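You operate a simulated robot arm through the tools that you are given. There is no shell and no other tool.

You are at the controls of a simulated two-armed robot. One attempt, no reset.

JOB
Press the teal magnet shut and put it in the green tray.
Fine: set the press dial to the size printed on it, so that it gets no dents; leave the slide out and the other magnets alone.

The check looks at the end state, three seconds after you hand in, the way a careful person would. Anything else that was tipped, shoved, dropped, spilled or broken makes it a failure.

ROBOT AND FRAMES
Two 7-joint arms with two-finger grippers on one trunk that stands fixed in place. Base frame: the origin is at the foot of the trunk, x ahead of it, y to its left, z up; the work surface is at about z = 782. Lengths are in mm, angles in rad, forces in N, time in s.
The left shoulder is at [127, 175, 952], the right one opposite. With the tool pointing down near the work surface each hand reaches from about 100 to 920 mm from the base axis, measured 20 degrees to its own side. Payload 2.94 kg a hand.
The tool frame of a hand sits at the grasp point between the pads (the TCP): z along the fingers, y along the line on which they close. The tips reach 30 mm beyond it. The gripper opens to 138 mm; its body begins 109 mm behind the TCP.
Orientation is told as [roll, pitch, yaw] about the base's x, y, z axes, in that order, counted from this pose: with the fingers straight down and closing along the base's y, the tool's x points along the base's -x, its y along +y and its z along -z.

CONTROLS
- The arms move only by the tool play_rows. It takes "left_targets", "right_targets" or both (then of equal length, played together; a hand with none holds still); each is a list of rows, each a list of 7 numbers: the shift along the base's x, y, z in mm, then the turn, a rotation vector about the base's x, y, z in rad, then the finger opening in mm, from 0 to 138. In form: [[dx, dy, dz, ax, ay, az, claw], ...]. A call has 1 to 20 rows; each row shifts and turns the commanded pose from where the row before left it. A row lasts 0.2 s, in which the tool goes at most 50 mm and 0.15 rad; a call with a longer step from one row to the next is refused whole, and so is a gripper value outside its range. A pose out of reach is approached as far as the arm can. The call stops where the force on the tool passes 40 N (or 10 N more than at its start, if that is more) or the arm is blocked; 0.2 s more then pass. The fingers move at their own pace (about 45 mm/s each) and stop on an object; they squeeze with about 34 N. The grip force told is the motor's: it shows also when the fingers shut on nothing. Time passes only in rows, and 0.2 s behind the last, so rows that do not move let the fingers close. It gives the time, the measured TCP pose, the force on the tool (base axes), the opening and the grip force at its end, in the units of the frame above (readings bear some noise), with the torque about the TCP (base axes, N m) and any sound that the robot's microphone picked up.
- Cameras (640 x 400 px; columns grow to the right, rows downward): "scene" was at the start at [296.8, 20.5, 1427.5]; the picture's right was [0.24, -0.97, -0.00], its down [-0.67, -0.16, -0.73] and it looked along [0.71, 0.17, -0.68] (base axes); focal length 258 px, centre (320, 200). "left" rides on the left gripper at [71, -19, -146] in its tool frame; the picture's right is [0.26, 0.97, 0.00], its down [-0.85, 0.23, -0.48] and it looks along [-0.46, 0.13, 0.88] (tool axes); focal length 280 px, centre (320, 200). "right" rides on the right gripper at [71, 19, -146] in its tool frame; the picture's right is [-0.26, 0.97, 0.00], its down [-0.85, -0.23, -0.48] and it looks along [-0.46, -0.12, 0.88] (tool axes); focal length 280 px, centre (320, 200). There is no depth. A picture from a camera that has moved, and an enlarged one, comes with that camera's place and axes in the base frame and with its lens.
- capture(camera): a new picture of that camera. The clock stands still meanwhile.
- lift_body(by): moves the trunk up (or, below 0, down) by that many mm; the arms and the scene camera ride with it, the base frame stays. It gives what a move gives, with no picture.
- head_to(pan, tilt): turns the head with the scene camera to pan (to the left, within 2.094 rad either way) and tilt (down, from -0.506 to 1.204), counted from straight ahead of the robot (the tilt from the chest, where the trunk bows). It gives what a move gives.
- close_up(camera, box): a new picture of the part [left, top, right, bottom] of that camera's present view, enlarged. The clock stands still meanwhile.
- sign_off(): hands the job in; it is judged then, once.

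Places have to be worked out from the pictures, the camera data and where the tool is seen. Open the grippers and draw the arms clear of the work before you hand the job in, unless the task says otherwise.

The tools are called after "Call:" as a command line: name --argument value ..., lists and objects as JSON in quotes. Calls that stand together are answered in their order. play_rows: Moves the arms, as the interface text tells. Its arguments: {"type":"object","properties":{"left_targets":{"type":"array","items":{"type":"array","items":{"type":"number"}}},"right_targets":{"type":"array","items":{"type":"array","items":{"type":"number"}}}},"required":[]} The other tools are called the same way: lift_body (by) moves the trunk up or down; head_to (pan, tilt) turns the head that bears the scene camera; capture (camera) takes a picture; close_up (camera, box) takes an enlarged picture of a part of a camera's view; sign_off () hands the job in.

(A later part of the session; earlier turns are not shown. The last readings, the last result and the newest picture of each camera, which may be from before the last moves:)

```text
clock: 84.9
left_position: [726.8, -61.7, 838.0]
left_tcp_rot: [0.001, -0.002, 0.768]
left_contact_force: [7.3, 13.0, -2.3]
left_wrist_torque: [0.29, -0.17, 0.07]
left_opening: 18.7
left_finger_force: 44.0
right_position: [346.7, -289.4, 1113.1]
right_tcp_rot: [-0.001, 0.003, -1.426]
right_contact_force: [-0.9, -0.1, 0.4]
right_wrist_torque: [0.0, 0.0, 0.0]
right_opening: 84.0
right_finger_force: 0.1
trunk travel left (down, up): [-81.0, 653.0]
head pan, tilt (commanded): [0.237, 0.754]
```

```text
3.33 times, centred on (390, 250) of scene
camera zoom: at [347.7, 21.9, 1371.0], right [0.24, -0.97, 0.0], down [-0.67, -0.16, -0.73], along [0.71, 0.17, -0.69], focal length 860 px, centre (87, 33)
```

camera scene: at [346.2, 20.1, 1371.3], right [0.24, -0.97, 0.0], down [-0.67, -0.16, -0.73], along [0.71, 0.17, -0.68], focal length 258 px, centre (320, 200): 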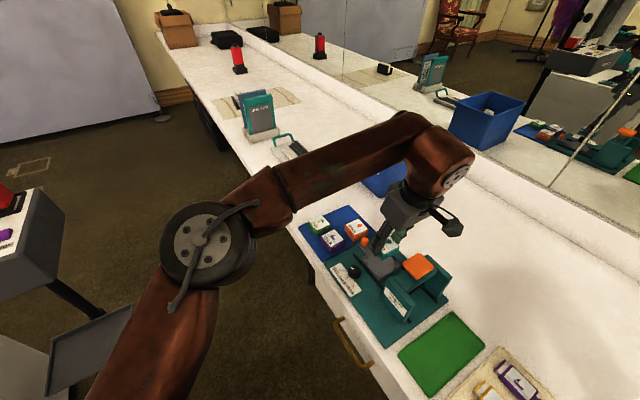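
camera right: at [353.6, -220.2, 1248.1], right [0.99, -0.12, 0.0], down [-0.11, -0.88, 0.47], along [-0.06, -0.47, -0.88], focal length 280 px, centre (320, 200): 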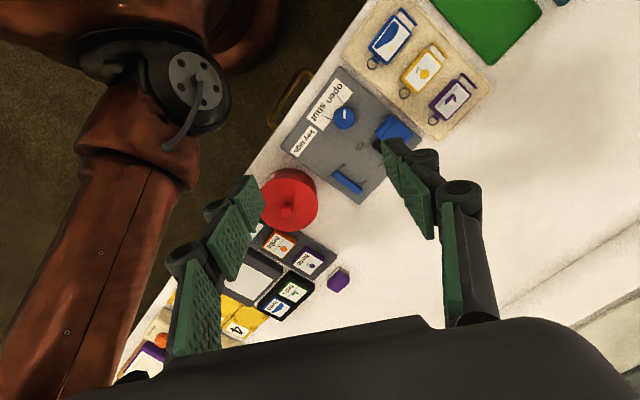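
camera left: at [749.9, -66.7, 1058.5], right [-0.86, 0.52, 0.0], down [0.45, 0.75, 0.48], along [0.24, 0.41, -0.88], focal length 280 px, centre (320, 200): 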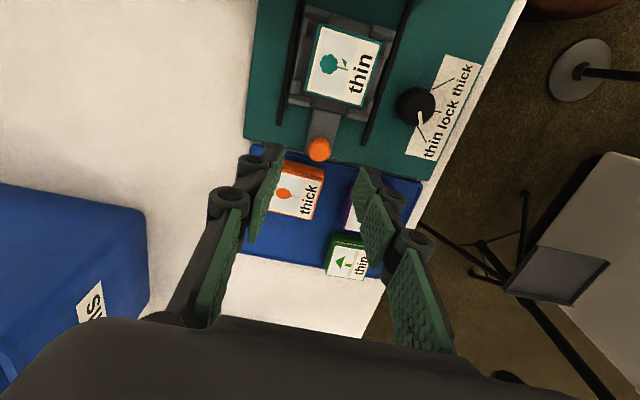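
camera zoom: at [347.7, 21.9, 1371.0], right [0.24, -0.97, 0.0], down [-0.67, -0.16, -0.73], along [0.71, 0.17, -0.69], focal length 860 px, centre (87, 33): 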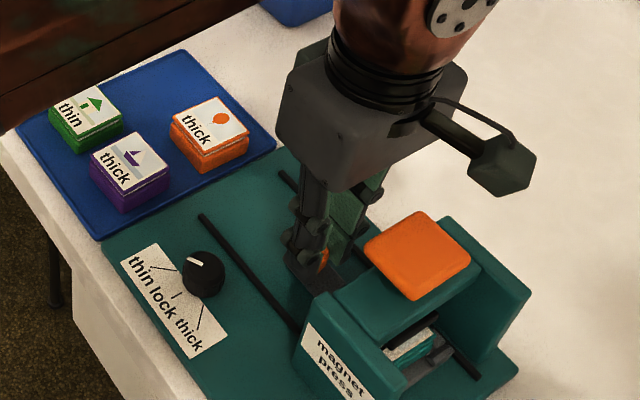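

The slide hit its end stop after about 89 mm (14 N of resistance). I relax the push, open the fingers and rise clear of the knob.

Call:
play_rows --left_targets '[[1.5, 1.5, 0, 0, 0, 0, 10], [0, 0, 0, 0, 0, 0, 20], [0, 0, 0, 0, 0, 0, 30], [0, 0, 0, 0, 0, 0, 42], [0, 0, 0, 0, 0, 0, 44], [0, 0, 8, 0, 0, 0, 44], [0, 0, 12, 0, 0, 0, 44], [0, 0, 12, 0, 0, 0, 44], [0, 0, 12, 0, 0, 0, 44], [0, 0, 0, 0, 0, 0, 44]]'

Call:
capture --camera "left"

Call:
close_up --camera "scene" --box '[350, 200, 470, 310]'

```text
clock: 87.1
left_position: [725.9, -63.4, 880.9]
left_tcp_rot: [0.002, 0.0, 0.763]
left_contact_force: [0.0, 1.1, 0.1]
left_wrist_torque: [0.0, -0.01, -0.04]
left_opening: 44.0
left_finger_force: 0.1
right_position: [344.6, -291.2, 1113.1]
right_tcp_rot: [-0.001, 0.006, -1.427]
right_contact_force: [0.6, 0.2, -0.4]
right_wrist_torque: [0.01, -0.03, 0.01]
right_opening: 83.8
right_finger_force: 0.1
trunk travel left (down, up): [-81.0, 653.0]
head pan, tilt (commanded): [0.237, 0.754]
```

```text
taken
camera left: at [687.3, -127.2, 1027.4], right [-0.86, 0.52, 0.0], down [0.45, 0.75, 0.48], along [0.24, 0.41, -0.88], focal length 280 px, centre (320, 200)
```

left: 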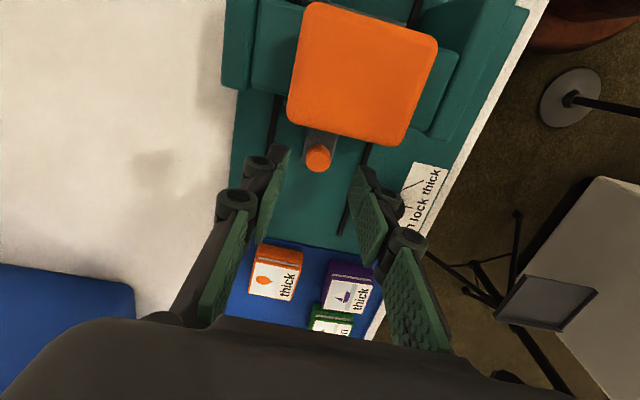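

```text
3.64 times, centred on (410, 255) of scene
camera zoom: at [346.4, 20.1, 1371.2], right [0.24, -0.97, 0.0], down [-0.67, -0.16, -0.73], along [0.71, 0.17, -0.69], focal length 938 px, centre (-7, 0)
```

zoom: 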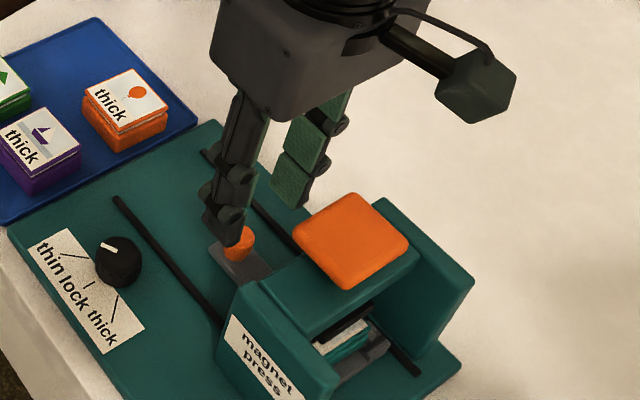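

The slide is in and the magnet sits under the ram. Pad centre is about (679, -109), top near z 910. I rise to z≈966, close the fingers, and move over the pad.

Call:
play_rows --left_targets '[[0, 0, 12, 0, 0, 0, 44], [0, 0, 15, 0, 0, 0, 30], [0, 0, 15, 0, 0, 0, 15], [0, 0, 15, 0, 0, 0, 0], [0, 0, 15, 0, 0, 0, 0], [0, 0, 13, 0, 0, 0, 0], [-7.8, -7.6, 0, 0, 0, 0, 0], [-7.8, -7.6, 0, 0, 0, 0, 0], [-7.8, -7.6, 0, 0, 0, 0, 0], [-7.8, -7.6, 0, 0, 0, 0, 0], [-7.8, -7.6, 0, 0, 0, 0, 0], [-7.8, -7.6, 0, 0, 0, 0, 0], [0, 0, 0, 0, 0, 0, 0], [0, 0, 0, 0, 0, 0, 0]]'

Call:
capture --camera "left"

Call:
close_up --camera "scene" --box '[340, 170, 480, 310]'

```text
clock: 90.1
left_position: [679.4, -109.3, 966.9]
left_tcp_rot: [0.001, -0.001, 0.764]
left_contact_force: [0.4, 0.0, 0.5]
left_wrist_torque: [-0.01, -0.05, -0.03]
left_opening: 0.0
left_finger_force: 28.6
right_position: [344.9, -292.0, 1111.8]
right_tcp_rot: [0.0, 0.005, -1.428]
right_contact_force: [0.0, 0.8, -0.5]
right_wrist_torque: [-0.03, 0.01, 0.03]
right_opening: 84.1
right_finger_force: 0.0
trunk travel left (down, up): [-81.0, 653.0]
head pan, tilt (commanded): [0.237, 0.754]
```

```text
taken
camera left: at [641.2, -173.3, 1112.5], right [-0.86, 0.52, 0.0], down [0.45, 0.75, 0.48], along [0.25, 0.41, -0.88], focal length 280 px, centre (320, 200)
```

left: 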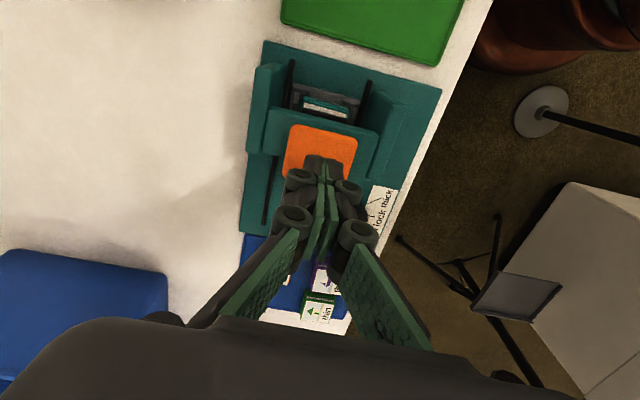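

```text
2.86 times, centred on (410, 240) of scene
camera zoom: at [346.2, 20.1, 1371.3], right [0.24, -0.97, 0.0], down [-0.67, -0.16, -0.73], along [0.71, 0.17, -0.68], focal length 737 px, centre (63, 86)
```

zoom: 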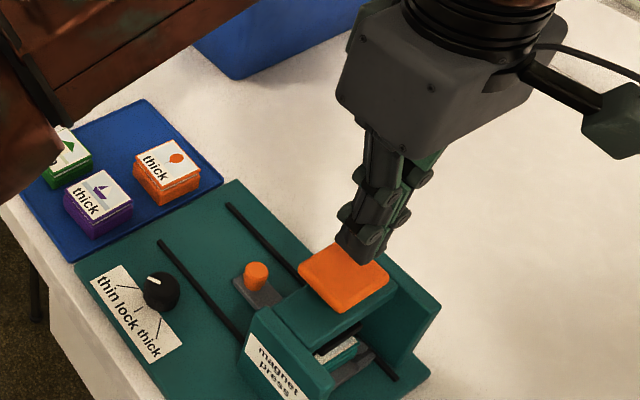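

The slide (with magnet) is centred beneath the pad, and the closed fingertips are over the pad's centre. I lower toward it and find contact.

Call:
play_rows --left_targets '[[0, 0, -8, 0, 0, 0, 0], [0, 0, -6, 0, 0, 0, 0], [0, 0, -4, 0, 0, 0, 0], [0, 0, -3, 0, 0, 0, 0], [0, 0, 0, 0, 0, 0, 0]]'

Call:
play_rows --left_targets '[[0, 0, -2, 0, 0, 0, 0], [0, 0, -2, 0, 0, 0, 0], [0, 0, -2, 0, 0, 0, 0], [0, 0, 0, 0, 0, 0, 0]]'

Call:
close_up --camera "scene" --box '[370, 210, 470, 310]'

```text
clock: 91.3
left_position: [679.0, -108.1, 946.8]
left_tcp_rot: [0.001, -0.003, 0.763]
left_contact_force: [0.3, 0.0, -0.8]
left_wrist_torque: [-0.02, 0.03, 0.01]
left_opening: 0.0
left_finger_force: 28.4
right_position: [345.3, -292.3, 1112.8]
right_tcp_rot: [0.0, 0.005, -1.43]
right_contact_force: [0.1, 0.0, 0.5]
right_wrist_torque: [0.04, -0.04, 0.01]
right_opening: 84.2
right_finger_force: 0.0
trunk travel left (down, up): [-81.0, 653.0]
head pan, tilt (commanded): [0.237, 0.754]
```

```text
clock: 92.3
left_position: [679.1, -108.6, 938.6]
left_tcp_rot: [0.002, 0.0, 0.764]
left_contact_force: [-0.5, -0.6, -0.4]
left_wrist_torque: [-0.03, -0.01, -0.01]
left_opening: 0.0
left_finger_force: 28.0
right_position: [345.6, -291.5, 1112.9]
right_tcp_rot: [0.0, 0.006, -1.428]
right_contact_force: [0.4, 1.5, -0.3]
right_wrist_torque: [-0.01, -0.01, 0.02]
right_opening: 83.7
right_finger_force: 0.0
trunk travel left (down, up): [-81.0, 653.0]
head pan, tilt (commanded): [0.237, 0.754]
```

```text
4.00 times, centred on (420, 260) of scene
camera zoom: at [346.2, 20.1, 1371.3], right [0.24, -0.97, 0.0], down [-0.67, -0.16, -0.73], along [0.71, 0.17, -0.68], focal length 1032 px, centre (-80, -40)
```

zoom: 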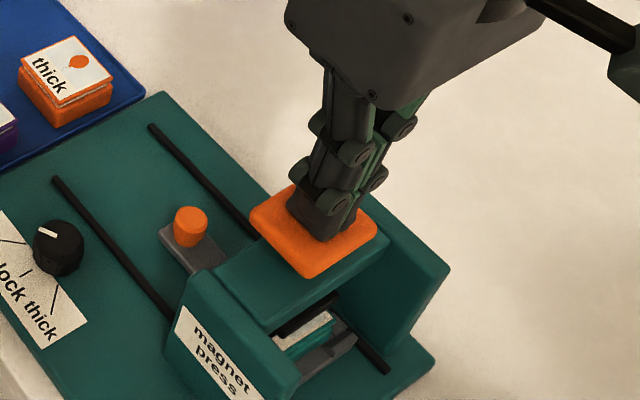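

No contact yet at tip height ~909. I continue down in 2 mm steps.

Call:
play_rows --left_targets '[[0, 0, -2, 0, 0, 0, 0], [0, 0, -2, 0, 0, 0, 0], [0, 0, -2, 0, 0, 0, 0], [0, 0, 0, 0, 0, 0, 0]]'

Call:
play_rows --left_targets '[[0, 0, -2, 0, 0, 0, 0], [0, 0, -2, 0, 0, 0, 0], [0, 0, 0, 0, 0, 0, 0]]'

Call:
close_up --camera "scene" --box '[370, 210, 470, 310]'

```text
clock: 93.3
left_position: [678.9, -108.9, 934.0]
left_tcp_rot: [0.002, -0.001, 0.764]
left_contact_force: [0.4, 0.3, 1.7]
left_wrist_torque: [0.02, 0.0, 0.0]
left_opening: 6.2
left_finger_force: 28.0
right_position: [344.1, -292.2, 1112.3]
right_tcp_rot: [-0.001, 0.003, -1.427]
right_contact_force: [-0.1, -0.4, -0.6]
right_wrist_torque: [-0.02, -0.01, -0.02]
right_opening: 83.9
right_finger_force: 0.1
trunk travel left (down, up): [-81.0, 653.0]
head pan, tilt (commanded): [0.237, 0.754]
```

```text
clock: 94.1
left_position: [679.9, -109.0, 931.2]
left_tcp_rot: [0.002, -0.001, 0.761]
left_contact_force: [-0.2, -0.8, 2.1]
left_wrist_torque: [-0.01, 0.0, -0.04]
left_opening: 6.1
left_finger_force: 28.4
right_position: [344.1, -291.4, 1112.7]
right_tcp_rot: [-0.001, 0.005, -1.428]
right_contact_force: [-1.1, -0.4, -0.4]
right_wrist_torque: [-0.02, 0.02, -0.01]
right_opening: 84.0
right_finger_force: 0.0
trunk travel left (down, up): [-81.0, 653.0]
head pan, tilt (commanded): [0.237, 0.754]
```

```text
4.00 times, centred on (420, 260) of scene
camera zoom: at [345.9, 20.2, 1371.4], right [0.24, -0.97, 0.0], down [-0.67, -0.16, -0.73], along [0.71, 0.17, -0.68], focal length 1032 px, centre (-80, -40)
```

zoom: 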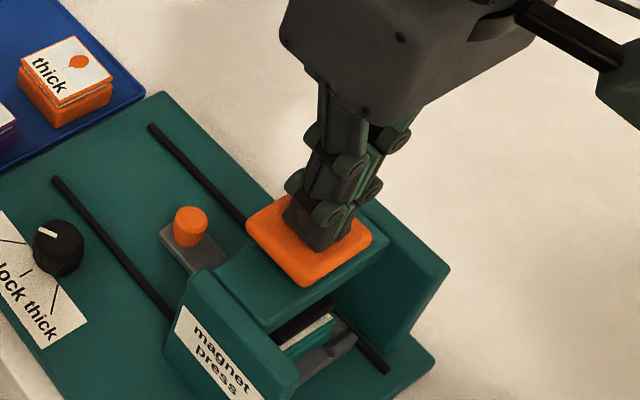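

Contact with a light spring (2 N); the pad is starting to go down. I keep pressing in small steps.

Call:
play_rows --left_targets '[[0, 0, -2, 0, 0, 0, 0], [0, 0, -2, 0, 0, 0, 0], [0, 0, -2, 0, 0, 0, 0], [0, 0, 0, 0, 0, 0, 0]]'

Call:
play_rows --left_targets '[[0, 0, -2, 0, 0, 0, 0], [0, 0, -2, 0, 0, 0, 0], [0, 0, -2, 0, 0, 0, 0], [0, 0, 0, 0, 0, 0, 0]]'

Call:
close_up --camera "scene" --box '[370, 210, 470, 310]'

```text
clock: 95.1
left_position: [680.1, -108.9, 924.7]
left_tcp_rot: [0.001, -0.001, 0.763]
left_contact_force: [1.2, -1.2, 4.0]
left_wrist_torque: [-0.04, -0.03, 0.01]
left_opening: 6.1
left_finger_force: 27.9
right_position: [344.5, -292.2, 1112.6]
right_tcp_rot: [-0.001, 0.005, -1.43]
right_contact_force: [-0.7, 0.0, 0.6]
right_wrist_torque: [0.0, 0.0, 0.06]
right_opening: 83.9
right_finger_force: 0.2
trunk travel left (down, up): [-81.0, 653.0]
head pan, tilt (commanded): [0.237, 0.754]
```

```text
clock: 96.1
left_position: [678.7, -109.2, 920.0]
left_tcp_rot: [0.001, -0.002, 0.763]
left_contact_force: [6.4, -0.3, 18.8]
left_wrist_torque: [-0.11, -0.12, 0.01]
left_opening: 5.8
left_finger_force: 28.3
right_position: [342.6, -291.5, 1113.2]
right_tcp_rot: [0.002, 0.003, -1.427]
right_contact_force: [0.6, 0.3, 0.0]
right_wrist_torque: [0.03, 0.0, 0.0]
right_opening: 84.3
right_finger_force: 0.0
trunk travel left (down, up): [-81.0, 653.0]
head pan, tilt (commanded): [0.237, 0.754]
```

```text
4.00 times, centred on (420, 260) of scene
camera zoom: at [345.1, 20.3, 1371.8], right [0.24, -0.97, 0.0], down [-0.67, -0.16, -0.73], along [0.71, 0.17, -0.68], focal length 1032 px, centre (-80, -40)
```

zoom: 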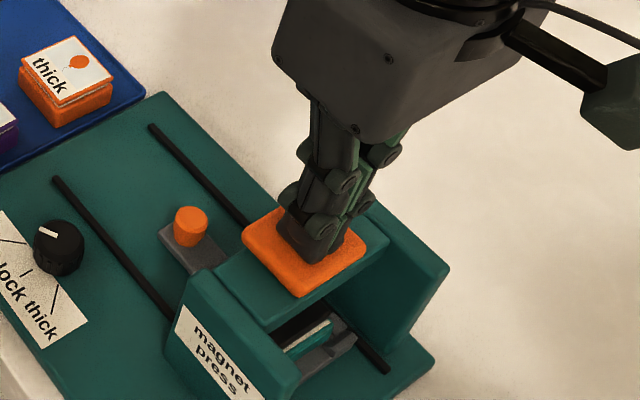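

Resistance has started (19 N at z 920). I press further one small step at a time, listening for a click.

Call:
play_rows --left_targets '[[0, 0, -2, 0, 0, 0, 0], [0, 0, 0, 0, 0, 0, 0]]'

Call:
close_up --camera "scene" --box '[370, 210, 470, 310]'

```text
clock: 96.7
left_position: [678.9, -108.9, 919.3]
left_tcp_rot: [-0.004, -0.002, 0.764]
left_contact_force: [12.4, -1.6, 36.2]
left_wrist_torque: [-0.09, -0.28, 0.01]
left_opening: 5.9
left_finger_force: 28.0
right_position: [343.6, -292.3, 1113.5]
right_tcp_rot: [0.002, 0.005, -1.429]
right_contact_force: [0.8, 0.2, -0.5]
right_wrist_torque: [-0.03, -0.02, 0.02]
right_opening: 84.2
right_finger_force: 0.1
trunk travel left (down, up): [-81.0, 653.0]
head pan, tilt (commanded): [0.237, 0.754]
```

```text
4.00 times, centred on (420, 260) of scene
camera zoom: at [343.9, 20.6, 1372.3], right [0.24, -0.97, 0.0], down [-0.66, -0.16, -0.73], along [0.71, 0.17, -0.68], focal length 1032 px, centre (-80, -40)
```

zoom: 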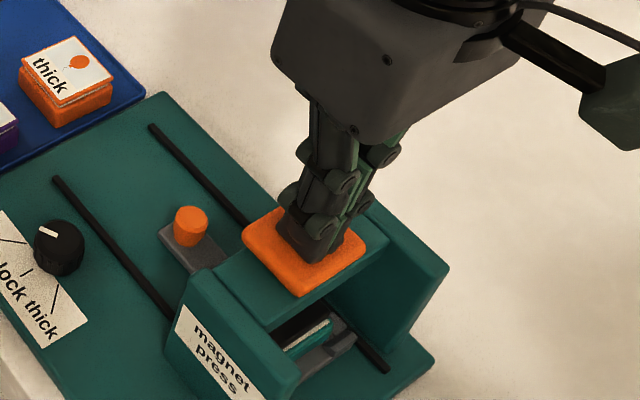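

36 N now with no further travel. I look closely at the magnet under the ram to see if the gap has closed.

Call:
close_up --camera "scene" --box '[425, 270, 475, 310]'

Call:
close_up --camera "left" --box '[240, 60, 420, 220]'

```text
10.00 times, centred on (450, 290) of scene
camera zoom: at [343.9, 20.6, 1372.3], right [0.24, -0.97, 0.0], down [-0.66, -0.16, -0.73], along [0.71, 0.17, -0.68], focal length 2581 px, centre (-980, -700)
```

zoom: 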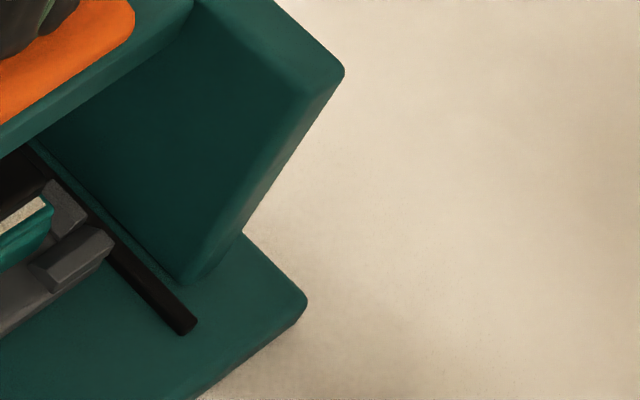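

```text
2.50 times, centred on (330, 140) of left
camera zoom: at [639.6, -171.9, 1065.1], right [-0.86, 0.52, 0.0], down [0.45, 0.75, 0.48], along [0.25, 0.41, -0.88], focal length 701 px, centre (295, 350)
```

zoom: 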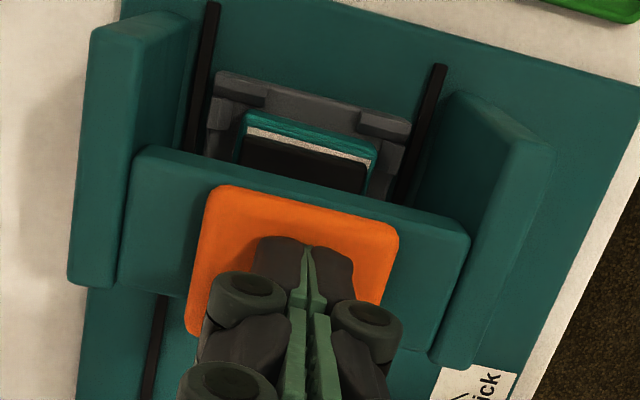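

Call:
close_up --camera "left" --box '[290, 80, 360, 130]'

Call:
close_up --camera "scene" --box '[425, 280, 465, 310]'

```text
8.00 times, centred on (325, 105) of left
camera zoom: at [639.6, -171.9, 1065.1], right [-0.86, 0.52, 0.0], down [0.45, 0.75, 0.48], along [0.25, 0.41, -0.88], focal length 2243 px, centre (280, 960)
```

zoom: 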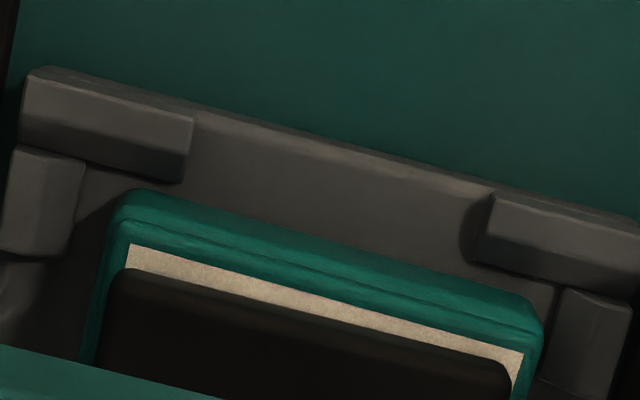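

```text
13.33 times, centred on (445, 295) of scene
camera zoom: at [343.9, 20.6, 1372.3], right [0.24, -0.97, 0.0], down [-0.66, -0.16, -0.73], along [0.71, 0.17, -0.68], focal length 3441 px, centre (-1347, -1067)
```

zoom: 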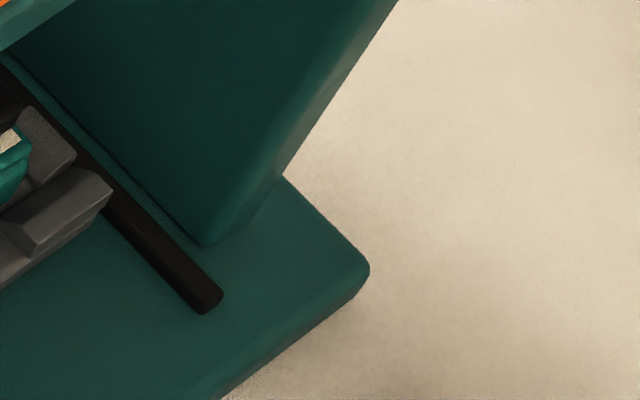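

The lid now meets the base with no white gap visible. I lift off slowly and see whether it stays shut.

Call:
play_rows --left_targets '[[0, 0, 0, 0, 0, 0, 0], [0, 0, 4, 0, 0, 0, 0], [0, 0, 6, 0, 0, 0, 0], [0, 0, 8, 0, 0, 0, 0], [0, 0, 10, 0, 0, 0, 0], [0, 0, 10, 0, 0, 0, 0], [0, 0, 10, 0, 0, 0, 0], [0, 0, 0, 0, 0, 0, 0]]'

Call:
close_up --camera "left" --box '[280, 80, 370, 150]'

Call:
close_up --camera "scene" --box '[400, 260, 470, 310]'

```text
clock: 98.5
left_position: [679.6, -109.0, 964.0]
left_tcp_rot: [0.003, -0.001, 0.763]
left_contact_force: [0.0, 0.5, 0.4]
left_wrist_torque: [0.02, 0.0, -0.01]
left_opening: 0.1
left_finger_force: 28.4
right_position: [345.5, -291.8, 1112.2]
right_tcp_rot: [0.001, 0.005, -1.428]
right_contact_force: [0.6, 0.5, -0.1]
right_wrist_torque: [0.0, -0.01, 0.0]
right_opening: 83.9
right_finger_force: 0.1
trunk travel left (down, up): [-81.0, 653.0]
head pan, tilt (commanded): [0.237, 0.754]
```

```text
5.71 times, centred on (325, 115) of left
camera zoom: at [641.0, -173.4, 1109.5], right [-0.86, 0.52, 0.0], down [0.45, 0.75, 0.48], along [0.24, 0.41, -0.88], focal length 1602 px, centre (291, 686)
```

zoom: 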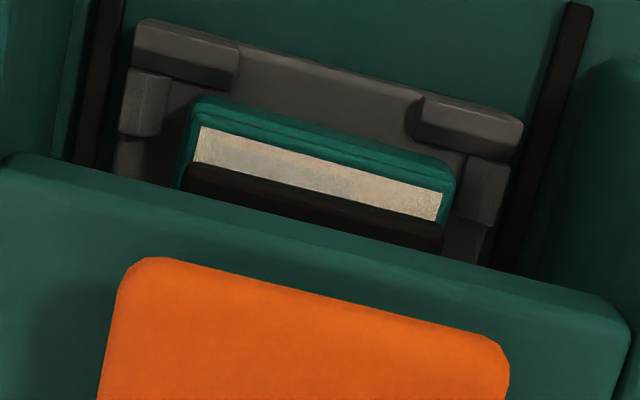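

```text
8.00 times, centred on (435, 285) of scene
camera zoom: at [346.4, 20.1, 1371.2], right [0.24, -0.97, 0.0], down [-0.67, -0.16, -0.73], along [0.71, 0.17, -0.69], focal length 2065 px, centre (-600, -480)
```

zoom: 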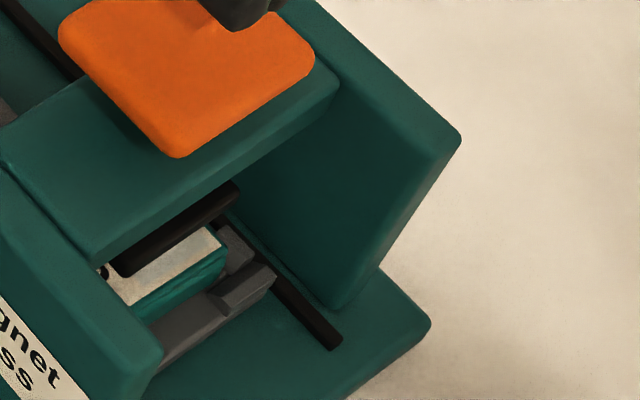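

The ram has risen and the magnet stays shut, with no gap visible. Now I go back over the slide's knob (about (727, -62)) and open to 44.

Call:
play_rows --left_targets '[[7.9, 7.7, 0, 0, 0, 0, 0], [7.9, 7.7, 0, 0, 0, 0, 0], [7.9, 7.7, 0, 0, 0, 0, 10], [7.9, 7.7, 0, 0, 0, 0, 30], [7.9, 7.7, 0, 0, 0, 0, 44], [8, 8, 0, 0, 0, 0, 44], [0, 0, -13, 0, 0, 0, 44], [0, 0, -13, 0, 0, 0, 44], [0, 0, -13, 0, 0, 0, 44], [0, 0, -13, 0, 0, 0, 44], [0, 0, -13, 0, 0, 0, 44], [0, 0, -13, 0, 0, 0, 44], [0, 0, 0, 0, 0, 0, 44], [0, 0, 0, 0, 0, 0, 44]]'

Call:
close_up --camera "left" --box '[230, 60, 430, 220]'

```text
clock: 101.5
left_position: [727.0, -62.6, 886.2]
left_tcp_rot: [0.003, -0.001, 0.762]
left_contact_force: [0.6, -0.5, 0.2]
left_wrist_torque: [-0.01, -0.01, 0.0]
left_opening: 44.0
left_finger_force: 0.0
right_position: [344.3, -292.5, 1111.9]
right_tcp_rot: [-0.001, 0.004, -1.428]
right_contact_force: [0.4, -0.2, 0.0]
right_wrist_torque: [0.01, 0.02, -0.01]
right_opening: 84.1
right_finger_force: 0.1
trunk travel left (down, up): [-81.0, 653.0]
head pan, tilt (commanded): [0.237, 0.754]
```

```text
2.50 times, centred on (330, 140) of left
camera zoom: at [688.4, -126.2, 1031.4], right [-0.86, 0.52, 0.0], down [0.45, 0.75, 0.48], along [0.24, 0.41, -0.88], focal length 701 px, centre (295, 350)
```

zoom: 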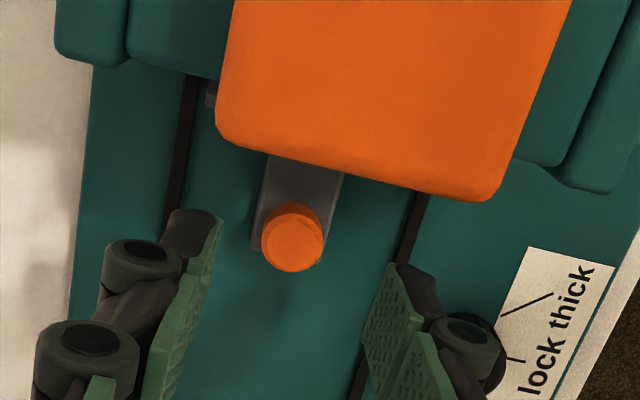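

Aligned within 2 mm. I nudge and descend to the knob, then close.

Call:
play_rows --left_targets '[[1.2, 0.9, -10, 0, 0, 0, 44], [0, 0, -12, 0, 0, 0, 44], [0, 0, -12, 0, 0, 0, 44], [0, 0, -8, 0, 0, 0, 44], [0, 0, -5, 0, 0, 0, 44], [0, 0, 0, 0, 0, 0, 44], [0, 0, 0, 0, 0, 0, 34], [0, 0, 0, 0, 0, 0, 22], [0, 0, 0, 0, 0, 0, 10], [0, 0, 0, 0, 0, 0, 10]]'

Call:
close_up --camera "left" --box '[230, 60, 430, 220]'

```text
clock: 103.7
left_position: [727.5, -61.0, 838.9]
left_tcp_rot: [0.002, -0.001, 0.762]
left_contact_force: [-0.9, 1.7, -0.9]
left_wrist_torque: [0.05, 0.08, 0.0]
left_opening: 18.9
left_finger_force: 40.4
right_position: [344.4, -292.6, 1112.4]
right_tcp_rot: [-0.001, 0.006, -1.427]
right_contact_force: [1.2, -0.1, -0.5]
right_wrist_torque: [-0.04, 0.03, 0.01]
right_opening: 84.1
right_finger_force: 0.1
trunk travel left (down, up): [-81.0, 653.0]
head pan, tilt (commanded): [0.237, 0.754]
```

```text
2.50 times, centred on (330, 140) of left
camera zoom: at [689.7, -125.2, 984.3], right [-0.86, 0.52, 0.0], down [0.45, 0.75, 0.48], along [0.24, 0.41, -0.88], focal length 701 px, centre (295, 350)
```

zoom: 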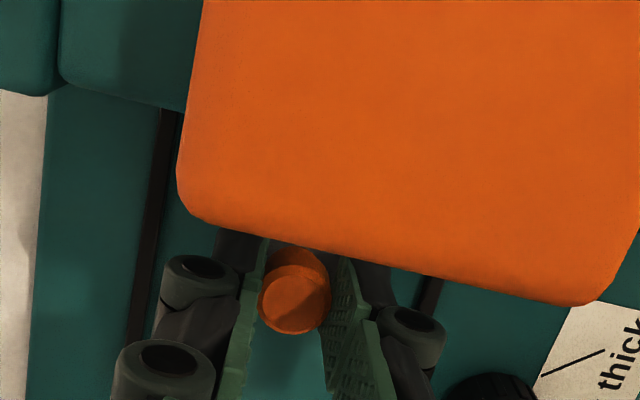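

Gripped. I pull the slide out along the rails slowly.

Call:
play_rows --left_targets '[[4, 4, 0, 0, 0, 0, 10], [5.7, 5.6, 0, 0, 0, 0, 10], [5.7, 5.6, 0, 0, 0, 0, 10], [5.7, 5.6, 0, 0, 0, 0, 10], [5.7, 5.6, 0, 0, 0, 0, 10], [5.7, 5.6, 0, 0, 0, 0, 10], [0, 0, 0, 0, 0, 0, 10]]'

Call:
play_rows --left_targets '[[5.7, 5.6, 0, 0, 0, 0, 10], [5.7, 5.6, 0, 0, 0, 0, 10], [5.7, 5.6, 0, 0, 0, 0, 10], [5, 5, 0, 0, 0, 0, 10], [0, 0, 0, 0, 0, 0, 10]]'

Call:
close_up --camera "scene" --box '[340, 200, 460, 310]'

```text
clock: 105.3
left_position: [759.8, -28.4, 838.7]
left_tcp_rot: [0.002, 0.0, 0.762]
left_contact_force: [-5.1, 4.2, -2.8]
left_wrist_torque: [0.02, 0.29, -0.02]
left_opening: 19.0
left_finger_force: 44.4
right_position: [345.1, -292.4, 1113.2]
right_tcp_rot: [0.0, 0.004, -1.427]
right_contact_force: [-0.1, 0.0, -0.9]
right_wrist_torque: [-0.02, -0.02, 0.01]
right_opening: 84.1
right_finger_force: 0.0
trunk travel left (down, up): [-81.0, 653.0]
head pan, tilt (commanded): [0.237, 0.754]
```

```text
clock: 106.5
left_position: [782.6, -6.7, 839.8]
left_tcp_rot: [0.001, 0.001, 0.765]
left_contact_force: [-6.4, 7.5, -4.5]
left_wrist_torque: [0.2, 0.13, 0.0]
left_opening: 18.7
left_finger_force: 43.9
right_position: [344.2, -291.3, 1112.4]
right_tcp_rot: [0.0, 0.003, -1.427]
right_contact_force: [0.5, 1.1, -0.7]
right_wrist_torque: [0.0, 0.02, 0.03]
right_opening: 83.9
right_finger_force: 0.0
trunk travel left (down, up): [-81.0, 653.0]
head pan, tilt (commanded): [0.237, 0.754]
```

```text
3.64 times, centred on (400, 255) of scene
camera zoom: at [346.0, 21.2, 1371.3], right [0.24, -0.97, 0.0], down [-0.67, -0.16, -0.73], along [0.71, 0.17, -0.68], focal length 938 px, centre (29, 0)
```

zoom: 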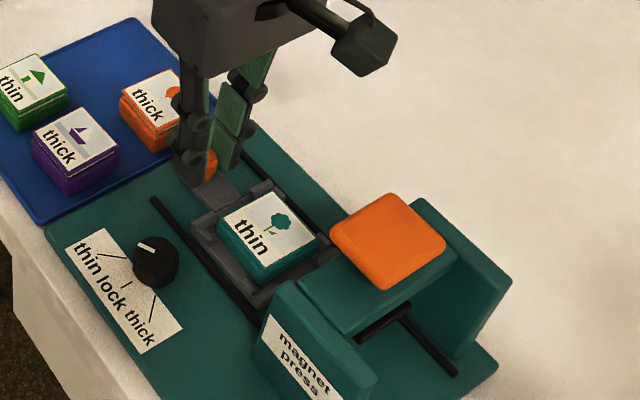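

The magnet is shut and coming out. I finish the pull to the original out position.

Call:
play_rows --left_targets '[[3, 4.2, 0, 0, 0, 0, 10], [3.5, 3.8, 0, 0, 0, 0, 10], [1.2, 1.2, 0, 0, 0, 0, 10], [0, 0, 0, 0, 0, 0, 10], [0, 0, 0, 0, 0, 0, 10]]'

Call:
close_up --camera "scene" --box '[340, 200, 460, 310]'

```text
clock: 107.7
left_position: [789.9, 0.7, 838.2]
left_tcp_rot: [0.002, 0.001, 0.763]
left_contact_force: [-0.6, 3.4, -3.9]
left_wrist_torque: [-0.03, 0.06, -0.06]
left_opening: 18.7
left_finger_force: 44.6
right_position: [345.7, -290.9, 1112.1]
right_tcp_rot: [0.001, 0.003, -1.428]
right_contact_force: [0.2, 0.5, 0.4]
right_wrist_torque: [0.0, 0.0, 0.02]
right_opening: 83.9
right_finger_force: 0.0
trunk travel left (down, up): [-81.0, 653.0]
head pan, tilt (commanded): [0.237, 0.754]
```

```text
3.64 times, centred on (400, 255) of scene
camera zoom: at [346.6, 20.6, 1371.2], right [0.23, -0.97, 0.0], down [-0.67, -0.16, -0.73], along [0.71, 0.17, -0.69], focal length 938 px, centre (29, 0)
```

zoom: 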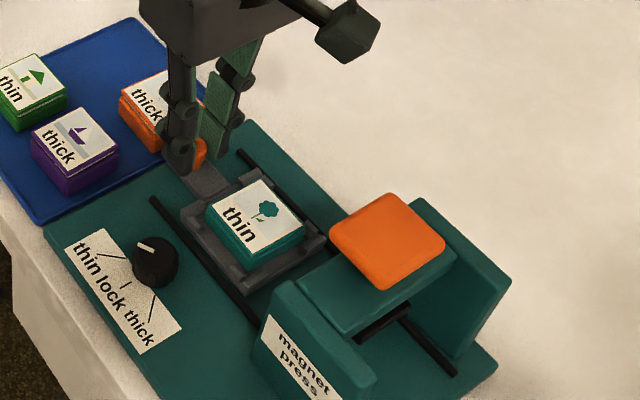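

The slide is back at its original out position. I release the knob, rise, and move over the nest to look at the magnet.

Call:
play_rows --left_targets '[[0, 0, 0, 0, 0, 0, 20], [0, 0, 0, 0, 0, 0, 34], [0, 0, 0, 0, 0, 0, 46], [0, 0, 0, 0, 0, 0, 46], [0, 0, 8, 0, 0, 0, 46], [0, 0, 12, 0, 0, 0, 46], [0, 0, 12, 0, 0, 0, 46], [0, 0, 13, 0, 0, 0, 50], [0, 0, 13, 0, 0, 0, 56], [0, 0, 13, 0, 0, 0, 60], [-7.5, -7.3, 0, 0, 0, 0, 64], [-7.5, -7.3, 0, 0, 0, 0, 64], [-7.5, -7.3, 0, 0, 0, 0, 64], [-7.5, -7.3, 0, 0, 0, 0, 64], [-7.5, -7.3, 0, 0, 0, 0, 64], [-7.5, -7.3, 0, 0, 0, 0, 64], [0, 0, 0, 0, 0, 0, 64], [0, 0, 0, 0, 0, 0, 64]]'

Call:
close_up --camera "left" --box '[230, 50, 430, 210]'

Call:
close_up --camera "scene" --box '[340, 200, 460, 310]'

```text
clock: 111.5
left_position: [745.8, -42.4, 909.4]
left_tcp_rot: [0.0, -0.001, 0.764]
left_contact_force: [-0.1, -0.2, -0.9]
left_wrist_torque: [-0.02, 0.02, 0.0]
left_opening: 64.1
left_finger_force: 0.1
right_position: [344.6, -291.8, 1113.3]
right_tcp_rot: [0.001, 0.004, -1.426]
right_contact_force: [-0.3, -0.4, -1.0]
right_wrist_torque: [-0.01, -0.02, 0.0]
right_opening: 83.8
right_finger_force: 0.1
trunk travel left (down, up): [-81.0, 653.0]
head pan, tilt (commanded): [0.237, 0.754]
```

```text
2.50 times, centred on (330, 130) of left
camera zoom: at [707.3, -106.5, 1055.2], right [-0.86, 0.52, 0.0], down [0.45, 0.75, 0.48], along [0.25, 0.41, -0.88], focal length 701 px, centre (295, 375)
```

zoom: 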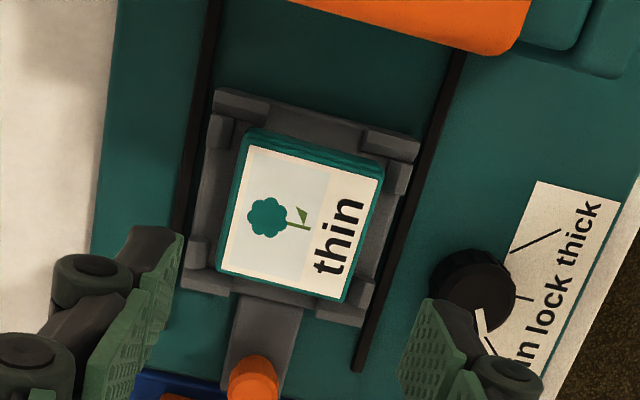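

```text
3.64 times, centred on (400, 255) of scene
camera zoom: at [346.2, 20.3, 1371.3], right [0.24, -0.97, 0.0], down [-0.67, -0.16, -0.73], along [0.71, 0.17, -0.68], focal length 938 px, centre (29, 0)
```

zoom: 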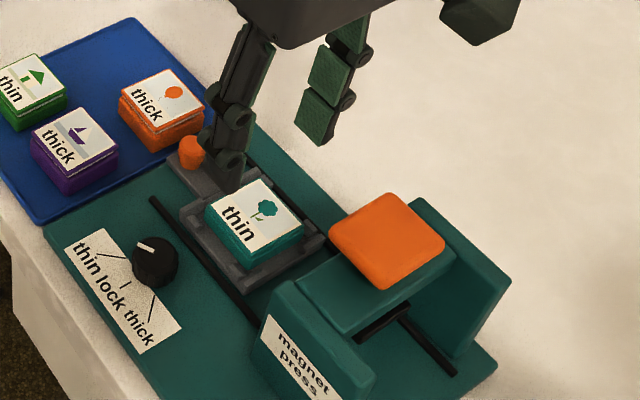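

The magnet is shut and squarely in the nest, centre about (742.7, -45.5). I align, descend with 64 mm opening to z≈838, then close.

Call:
play_rows --left_targets '[[-2.8, -3, 0, 0, 0, 0, 64], [0, 0, -12, 0, 0, 0, 64], [0, 0, -12, 0, 0, 0, 64], [0, 0, -12, 0, 0, 0, 64], [0, 0, -12, 0, 0, 0, 64], [0, 0, -10, 0, 0, 0, 64], [0, 0, -7, 0, 0, 0, 64], [0, 0, 0, 0, 0, 0, 64], [0, 0, 0, 0, 0, 0, 64]]'

Call:
close_up --camera "left" --box '[230, 80, 430, 240]'

Call:
close_up --camera "scene" --box '[350, 220, 430, 290]'

```text
clock: 113.5
left_position: [742.0, -44.7, 845.0]
left_tcp_rot: [0.002, -0.002, 0.762]
left_contact_force: [1.0, -1.0, -0.2]
left_wrist_torque: [-0.01, -0.01, 0.01]
left_opening: 64.0
left_finger_force: 0.1
right_position: [345.0, -293.1, 1111.4]
right_tcp_rot: [0.001, 0.006, -1.427]
right_contact_force: [0.4, 0.5, 0.8]
right_wrist_torque: [0.05, -0.03, -0.03]
right_opening: 84.0
right_finger_force: 0.0
trunk travel left (down, up): [-81.0, 653.0]
head pan, tilt (commanded): [0.237, 0.754]
```

```text
2.50 times, centred on (330, 160) of left
camera zoom: at [704.3, -109.2, 990.7], right [-0.86, 0.52, 0.0], down [0.45, 0.75, 0.48], along [0.25, 0.41, -0.88], focal length 701 px, centre (295, 300)
```

zoom: 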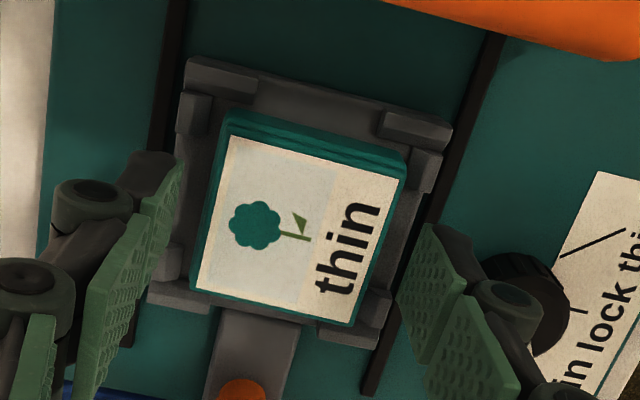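

```text
5.71 times, centred on (390, 255) of scene
camera zoom: at [346.2, 20.3, 1371.3], right [0.24, -0.97, 0.0], down [-0.67, -0.16, -0.73], along [0.71, 0.17, -0.68], focal length 1475 px, centre (-80, -114)
```

zoom: 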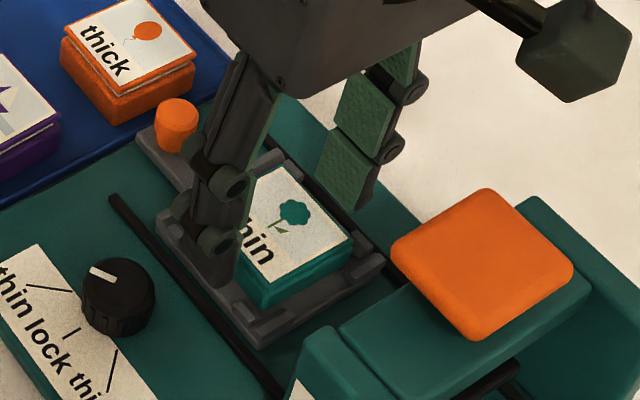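

Perfectly centred. I lower 7 mm and close on the magnet.

Call:
play_rows --left_targets '[[0, 0, -4, 0, 0, 0, 64], [0, 0, -3, 0, 0, 0, 64], [0, 0, 0, 0, 0, 0, 56], [0, 0, 0, 0, 0, 0, 48], [0, 0, 0, 0, 0, 0, 40], [0, 0, 0, 0, 0, 0, 38], [0, 0, 0, 0, 0, 0, 38]]'

Call:
close_up --camera "scene" --box '[350, 220, 430, 290]'

```text
clock: 115.1
left_position: [742.3, -44.0, 838.2]
left_tcp_rot: [0.004, -0.003, 0.761]
left_contact_force: [1.7, 0.2, -0.2]
left_wrist_torque: [-0.02, -0.01, -0.02]
left_opening: 49.2
left_finger_force: 34.2
right_position: [345.0, -291.9, 1112.8]
right_tcp_rot: [0.001, 0.005, -1.427]
right_contact_force: [-0.1, -0.8, -0.5]
right_wrist_torque: [0.01, -0.05, 0.0]
right_opening: 83.9
right_finger_force: 0.1
trunk travel left (down, up): [-81.0, 653.0]
head pan, tilt (commanded): [0.237, 0.754]
```

```text
5.71 times, centred on (390, 255) of scene
camera zoom: at [346.2, 20.3, 1371.3], right [0.24, -0.97, 0.0], down [-0.67, -0.16, -0.73], along [0.71, 0.17, -0.68], focal length 1475 px, centre (-80, -114)
```

zoom: 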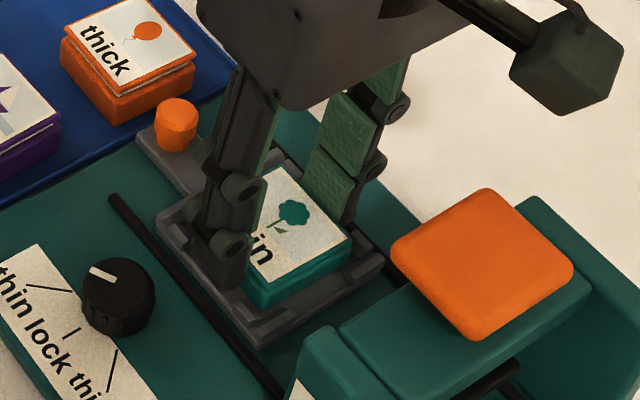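

Magnet held at 49.2 mm. I lift it straight up well above the gantry (pad top 910).

Call:
play_rows --left_targets '[[0, 0, 5, 0, 0, 0, 38], [0, 0, 10, 0, 0, 0, 38], [0, 0, 13, 0, 0, 0, 38], [0, 0, 15, 0, 0, 0, 38], [0, 0, 15, 0, 0, 0, 38], [0, 0, 15, 0, 0, 0, 38], [0, 0, 15, 0, 0, 0, 38], [0, 0, 15, 0, 0, 0, 38], [0, 0, 15, 0, 0, 0, 38], [0, 0, 15, 0, 0, 0, 38], [0, 0, 12, 0, 0, 0, 38], [0, 0, 0, 0, 0, 0, 38]]'

Call:
capture --camera "left"

Call:
close_up --camera "scene" --box '[340, 180, 460, 300]'

```text
clock: 117.7
left_position: [742.9, -45.4, 983.7]
left_tcp_rot: [0.003, 0.0, 0.764]
left_contact_force: [-0.4, -0.3, 0.3]
left_wrist_torque: [-0.03, 0.02, -0.01]
left_opening: 49.2
left_finger_force: 33.7
right_position: [343.9, -291.0, 1112.8]
right_tcp_rot: [0.001, 0.002, -1.428]
right_contact_force: [0.7, -0.2, -0.3]
right_wrist_torque: [-0.01, 0.0, 0.01]
right_opening: 84.0
right_finger_force: 0.1
trunk travel left (down, up): [-81.0, 653.0]
head pan, tilt (commanded): [0.237, 0.754]
```

```text
taken
camera left: at [704.7, -109.4, 1128.5], right [-0.86, 0.52, 0.0], down [0.46, 0.75, 0.48], along [0.24, 0.41, -0.88], focal length 280 px, centre (320, 200)
```

left: 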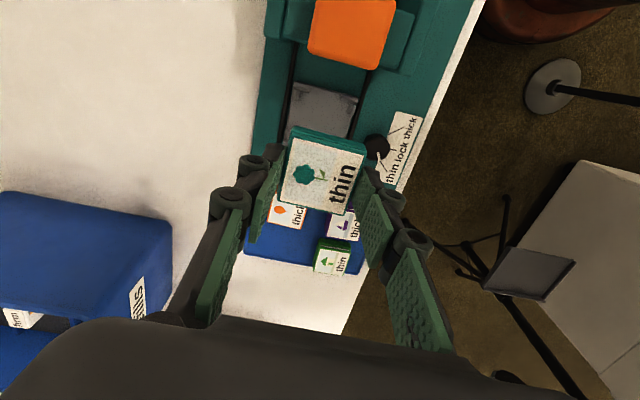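

```text
3.33 times, centred on (400, 240) of scene
camera zoom: at [346.5, 20.3, 1371.2], right [0.24, -0.97, 0.0], down [-0.67, -0.16, -0.73], along [0.71, 0.17, -0.69], focal length 860 px, centre (53, 67)
```

zoom: 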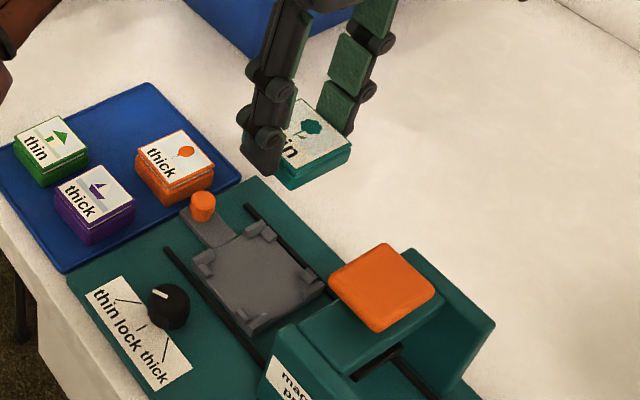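

The magnet is up and shut, the slide is out and empty. I carry it over the gantry to above the green tray (centre about (575, -183)).

Call:
play_rows --left_targets '[[-10.4, -8.6, 0, 0, 0, 0, 38], [-10.4, -8.6, 0, 0, 0, 0, 38], [-10.4, -8.6, 0, 0, 0, 0, 38], [-10.4, -8.6, 0, 0, 0, 0, 38], [-10.4, -8.6, 0, 0, 0, 0, 38], [-10.4, -8.6, 0, 0, 0, 0, 38], [-10.4, -8.6, 0, 0, 0, 0, 38], [-10.4, -8.6, 0, 0, 0, 0, 38], [-10.4, -8.6, 0, 0, 0, 0, 38], [-10.4, -8.6, 0, 0, 0, 0, 38], [-10.4, -8.6, 0, 0, 0, 0, 38], [-10.4, -8.6, 0, 0, 0, 0, 38], [-10.4, -8.6, 0, 0, 0, 0, 38], [-10.4, -8.6, 0, 0, 0, 0, 38], [-10.4, -8.6, 0, 0, 0, 0, 38], [-10.4, -8.6, 0, 0, 0, 0, 38], [0, 0, 0, 0, 0, 0, 38], [0, 0, 0, 0, 0, 0, 38]]'

Call:
capture --camera "left"

Call:
capture --camera "scene"

```text
clock: 121.5
left_position: [575.9, -182.9, 982.1]
left_tcp_rot: [0.002, 0.0, 0.763]
left_contact_force: [0.4, -0.2, -0.7]
left_wrist_torque: [0.03, 0.01, 0.0]
left_opening: 48.8
left_finger_force: 33.6
right_position: [345.0, -291.9, 1112.7]
right_tcp_rot: [-0.001, 0.006, -1.428]
right_contact_force: [-0.9, -0.4, 0.0]
right_wrist_torque: [-0.03, 0.03, -0.02]
right_opening: 84.0
right_finger_force: 0.0
trunk travel left (down, up): [-81.0, 653.0]
head pan, tilt (commanded): [0.237, 0.754]
```

```text
taken
camera left: at [537.8, -247.2, 1128.5], right [-0.86, 0.52, 0.0], down [0.45, 0.75, 0.48], along [0.25, 0.41, -0.88], focal length 280 px, centre (320, 200)
```

left: 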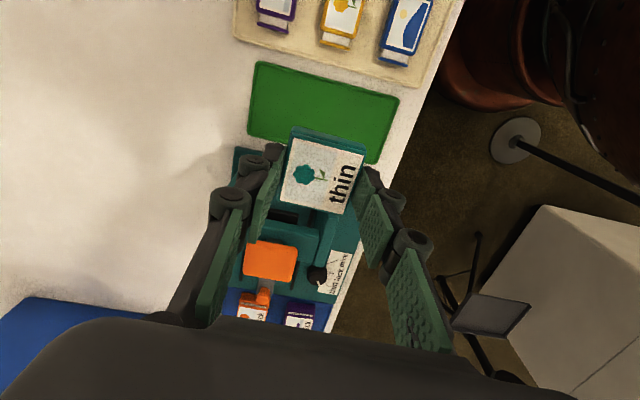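

```text
taken
camera scene: at [346.2, 20.0, 1371.3], right [0.24, -0.97, 0.0], down [-0.67, -0.16, -0.73], along [0.71, 0.17, -0.68], focal length 258 px, centre (320, 200)
```

scene: 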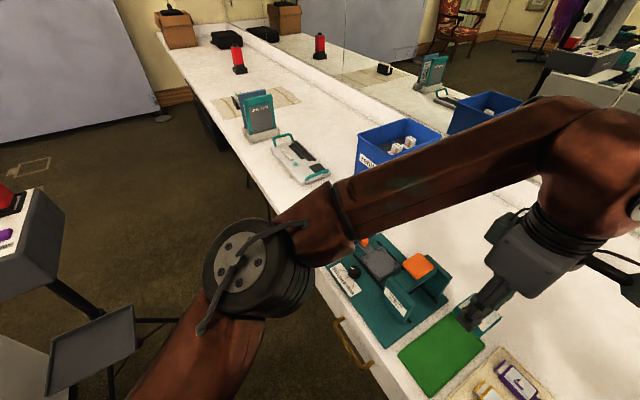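

The hand is right over the tray's centre. I lower steadily to about z 842.

Call:
play_rows --left_targets '[[0, 0, -12, 0, 0, 0, 38], [0, 0, -12, 0, 0, 0, 38], [0, 0, -12, 0, 0, 0, 38], [0, 0, -12, 0, 0, 0, 38], [0, 0, -12, 0, 0, 0, 38], [0, 0, -12, 0, 0, 0, 38], [0, 0, -12, 0, 0, 0, 38], [0, 0, -12, 0, 0, 0, 38], [0, 0, -12, 0, 0, 0, 38], [0, 0, -12, 0, 0, 0, 38], [0, 0, -10, 0, 0, 0, 38], [0, 0, -8, 0, 0, 0, 38], [0, 0, 0, 0, 0, 0, 38], [0, 0, 0, 0, 0, 0, 38]]'

Call:
capture --camera "left"

Call:
close_up --camera "scene" --box '[390, 260, 520, 390]'

```text
clock: 124.5
left_position: [575.9, -182.9, 845.5]
left_tcp_rot: [0.003, -0.002, 0.763]
left_contact_force: [-0.7, 0.2, -0.9]
left_wrist_torque: [-0.02, 0.0, 0.0]
left_opening: 49.0
left_finger_force: 34.1
right_position: [344.6, -291.8, 1112.5]
right_tcp_rot: [0.001, 0.005, -1.427]
right_contact_force: [0.7, 0.1, 0.8]
right_wrist_torque: [-0.01, 0.03, 0.0]
right_opening: 83.9
right_finger_force: 0.0
trunk travel left (down, up): [-81.0, 653.0]
head pan, tilt (commanded): [0.237, 0.754]
```

```text
taken
camera left: at [537.9, -246.6, 990.9], right [-0.86, 0.52, 0.0], down [0.45, 0.75, 0.48], along [0.25, 0.41, -0.88], focal length 280 px, centre (320, 200)
```

left: 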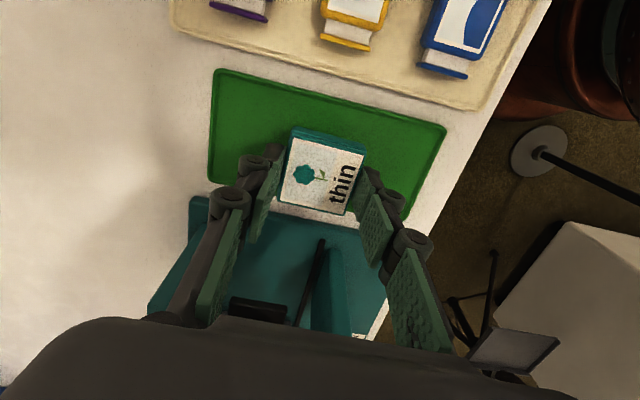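

```text
3.08 times, centred on (455, 325) of scene
camera zoom: at [346.3, 20.0, 1371.3], right [0.24, -0.97, 0.0], down [-0.67, -0.16, -0.73], along [0.71, 0.17, -0.68], focal length 794 px, centre (-95, -185)
```

zoom: 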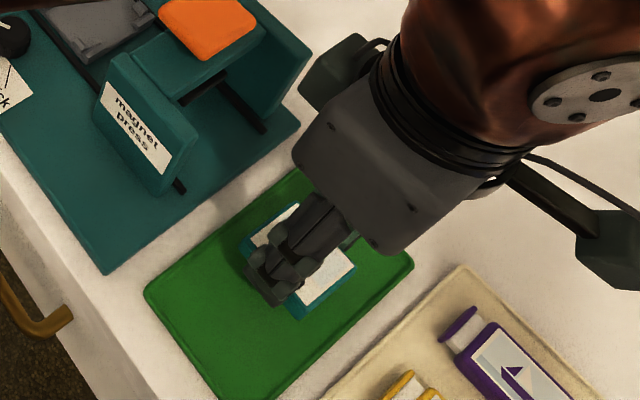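

The magnet is well inside the tray outline. I lower in small steps to touch-down.

Call:
play_rows --left_targets '[[-1, -1, -5, 0, 0, 0, 38], [-1, -1, -5, 0, 0, 0, 38], [0, 0, -4, 0, 0, 0, 38], [0, 0, 0, 0, 0, 0, 38]]'

Call:
play_rows --left_targets '[[0, 0, -2, 0, 0, 0, 38], [0, 0, -2, 0, 0, 0, 38], [0, 0, 0, 0, 0, 0, 38]]'

Call:
play_rows --left_targets '[[0, 0, -2, 0, 0, 0, 38], [0, 0, 0, 0, 0, 0, 38]]'

```text
clock: 125.5
left_position: [573.9, -185.9, 830.1]
left_tcp_rot: [0.001, 0.001, 0.765]
left_contact_force: [1.2, -0.3, -0.4]
left_wrist_torque: [-0.02, 0.02, 0.03]
left_opening: 48.9
left_finger_force: 34.1
right_position: [345.0, -292.0, 1112.3]
right_tcp_rot: [-0.002, 0.006, -1.428]
right_contact_force: [-0.2, -0.6, -0.2]
right_wrist_torque: [0.04, -0.02, -0.03]
right_opening: 84.0
right_finger_force: 0.1
trunk travel left (down, up): [-81.0, 653.0]
head pan, tilt (commanded): [0.237, 0.754]
```

```text
clock: 126.3
left_position: [574.5, -184.8, 827.5]
left_tcp_rot: [0.002, 0.0, 0.762]
left_contact_force: [0.0, -0.8, -0.1]
left_wrist_torque: [-0.04, -0.02, -0.01]
left_opening: 48.8
left_finger_force: 35.0
right_position: [344.6, -292.5, 1112.6]
right_tcp_rot: [0.0, 0.006, -1.427]
right_contact_force: [-0.3, 0.0, -1.0]
right_wrist_torque: [0.01, -0.02, 0.0]
right_opening: 84.1
right_finger_force: 0.0
trunk travel left (down, up): [-81.0, 653.0]
head pan, tilt (commanded): [0.237, 0.754]
```

```text
clock: 126.9
left_position: [576.2, -185.2, 824.7]
left_tcp_rot: [0.001, -0.002, 0.764]
left_contact_force: [-0.7, 0.1, 0.3]
left_wrist_torque: [-0.01, 0.02, -0.04]
left_opening: 48.7
left_finger_force: 34.0
right_position: [343.8, -292.2, 1113.0]
right_tcp_rot: [0.0, 0.005, -1.427]
right_contact_force: [0.8, -1.1, 0.0]
right_wrist_torque: [0.01, 0.02, -0.01]
right_opening: 84.2
right_finger_force: 0.1
trunk travel left (down, up): [-81.0, 653.0]
head pan, tilt (commanded): [0.237, 0.754]
```

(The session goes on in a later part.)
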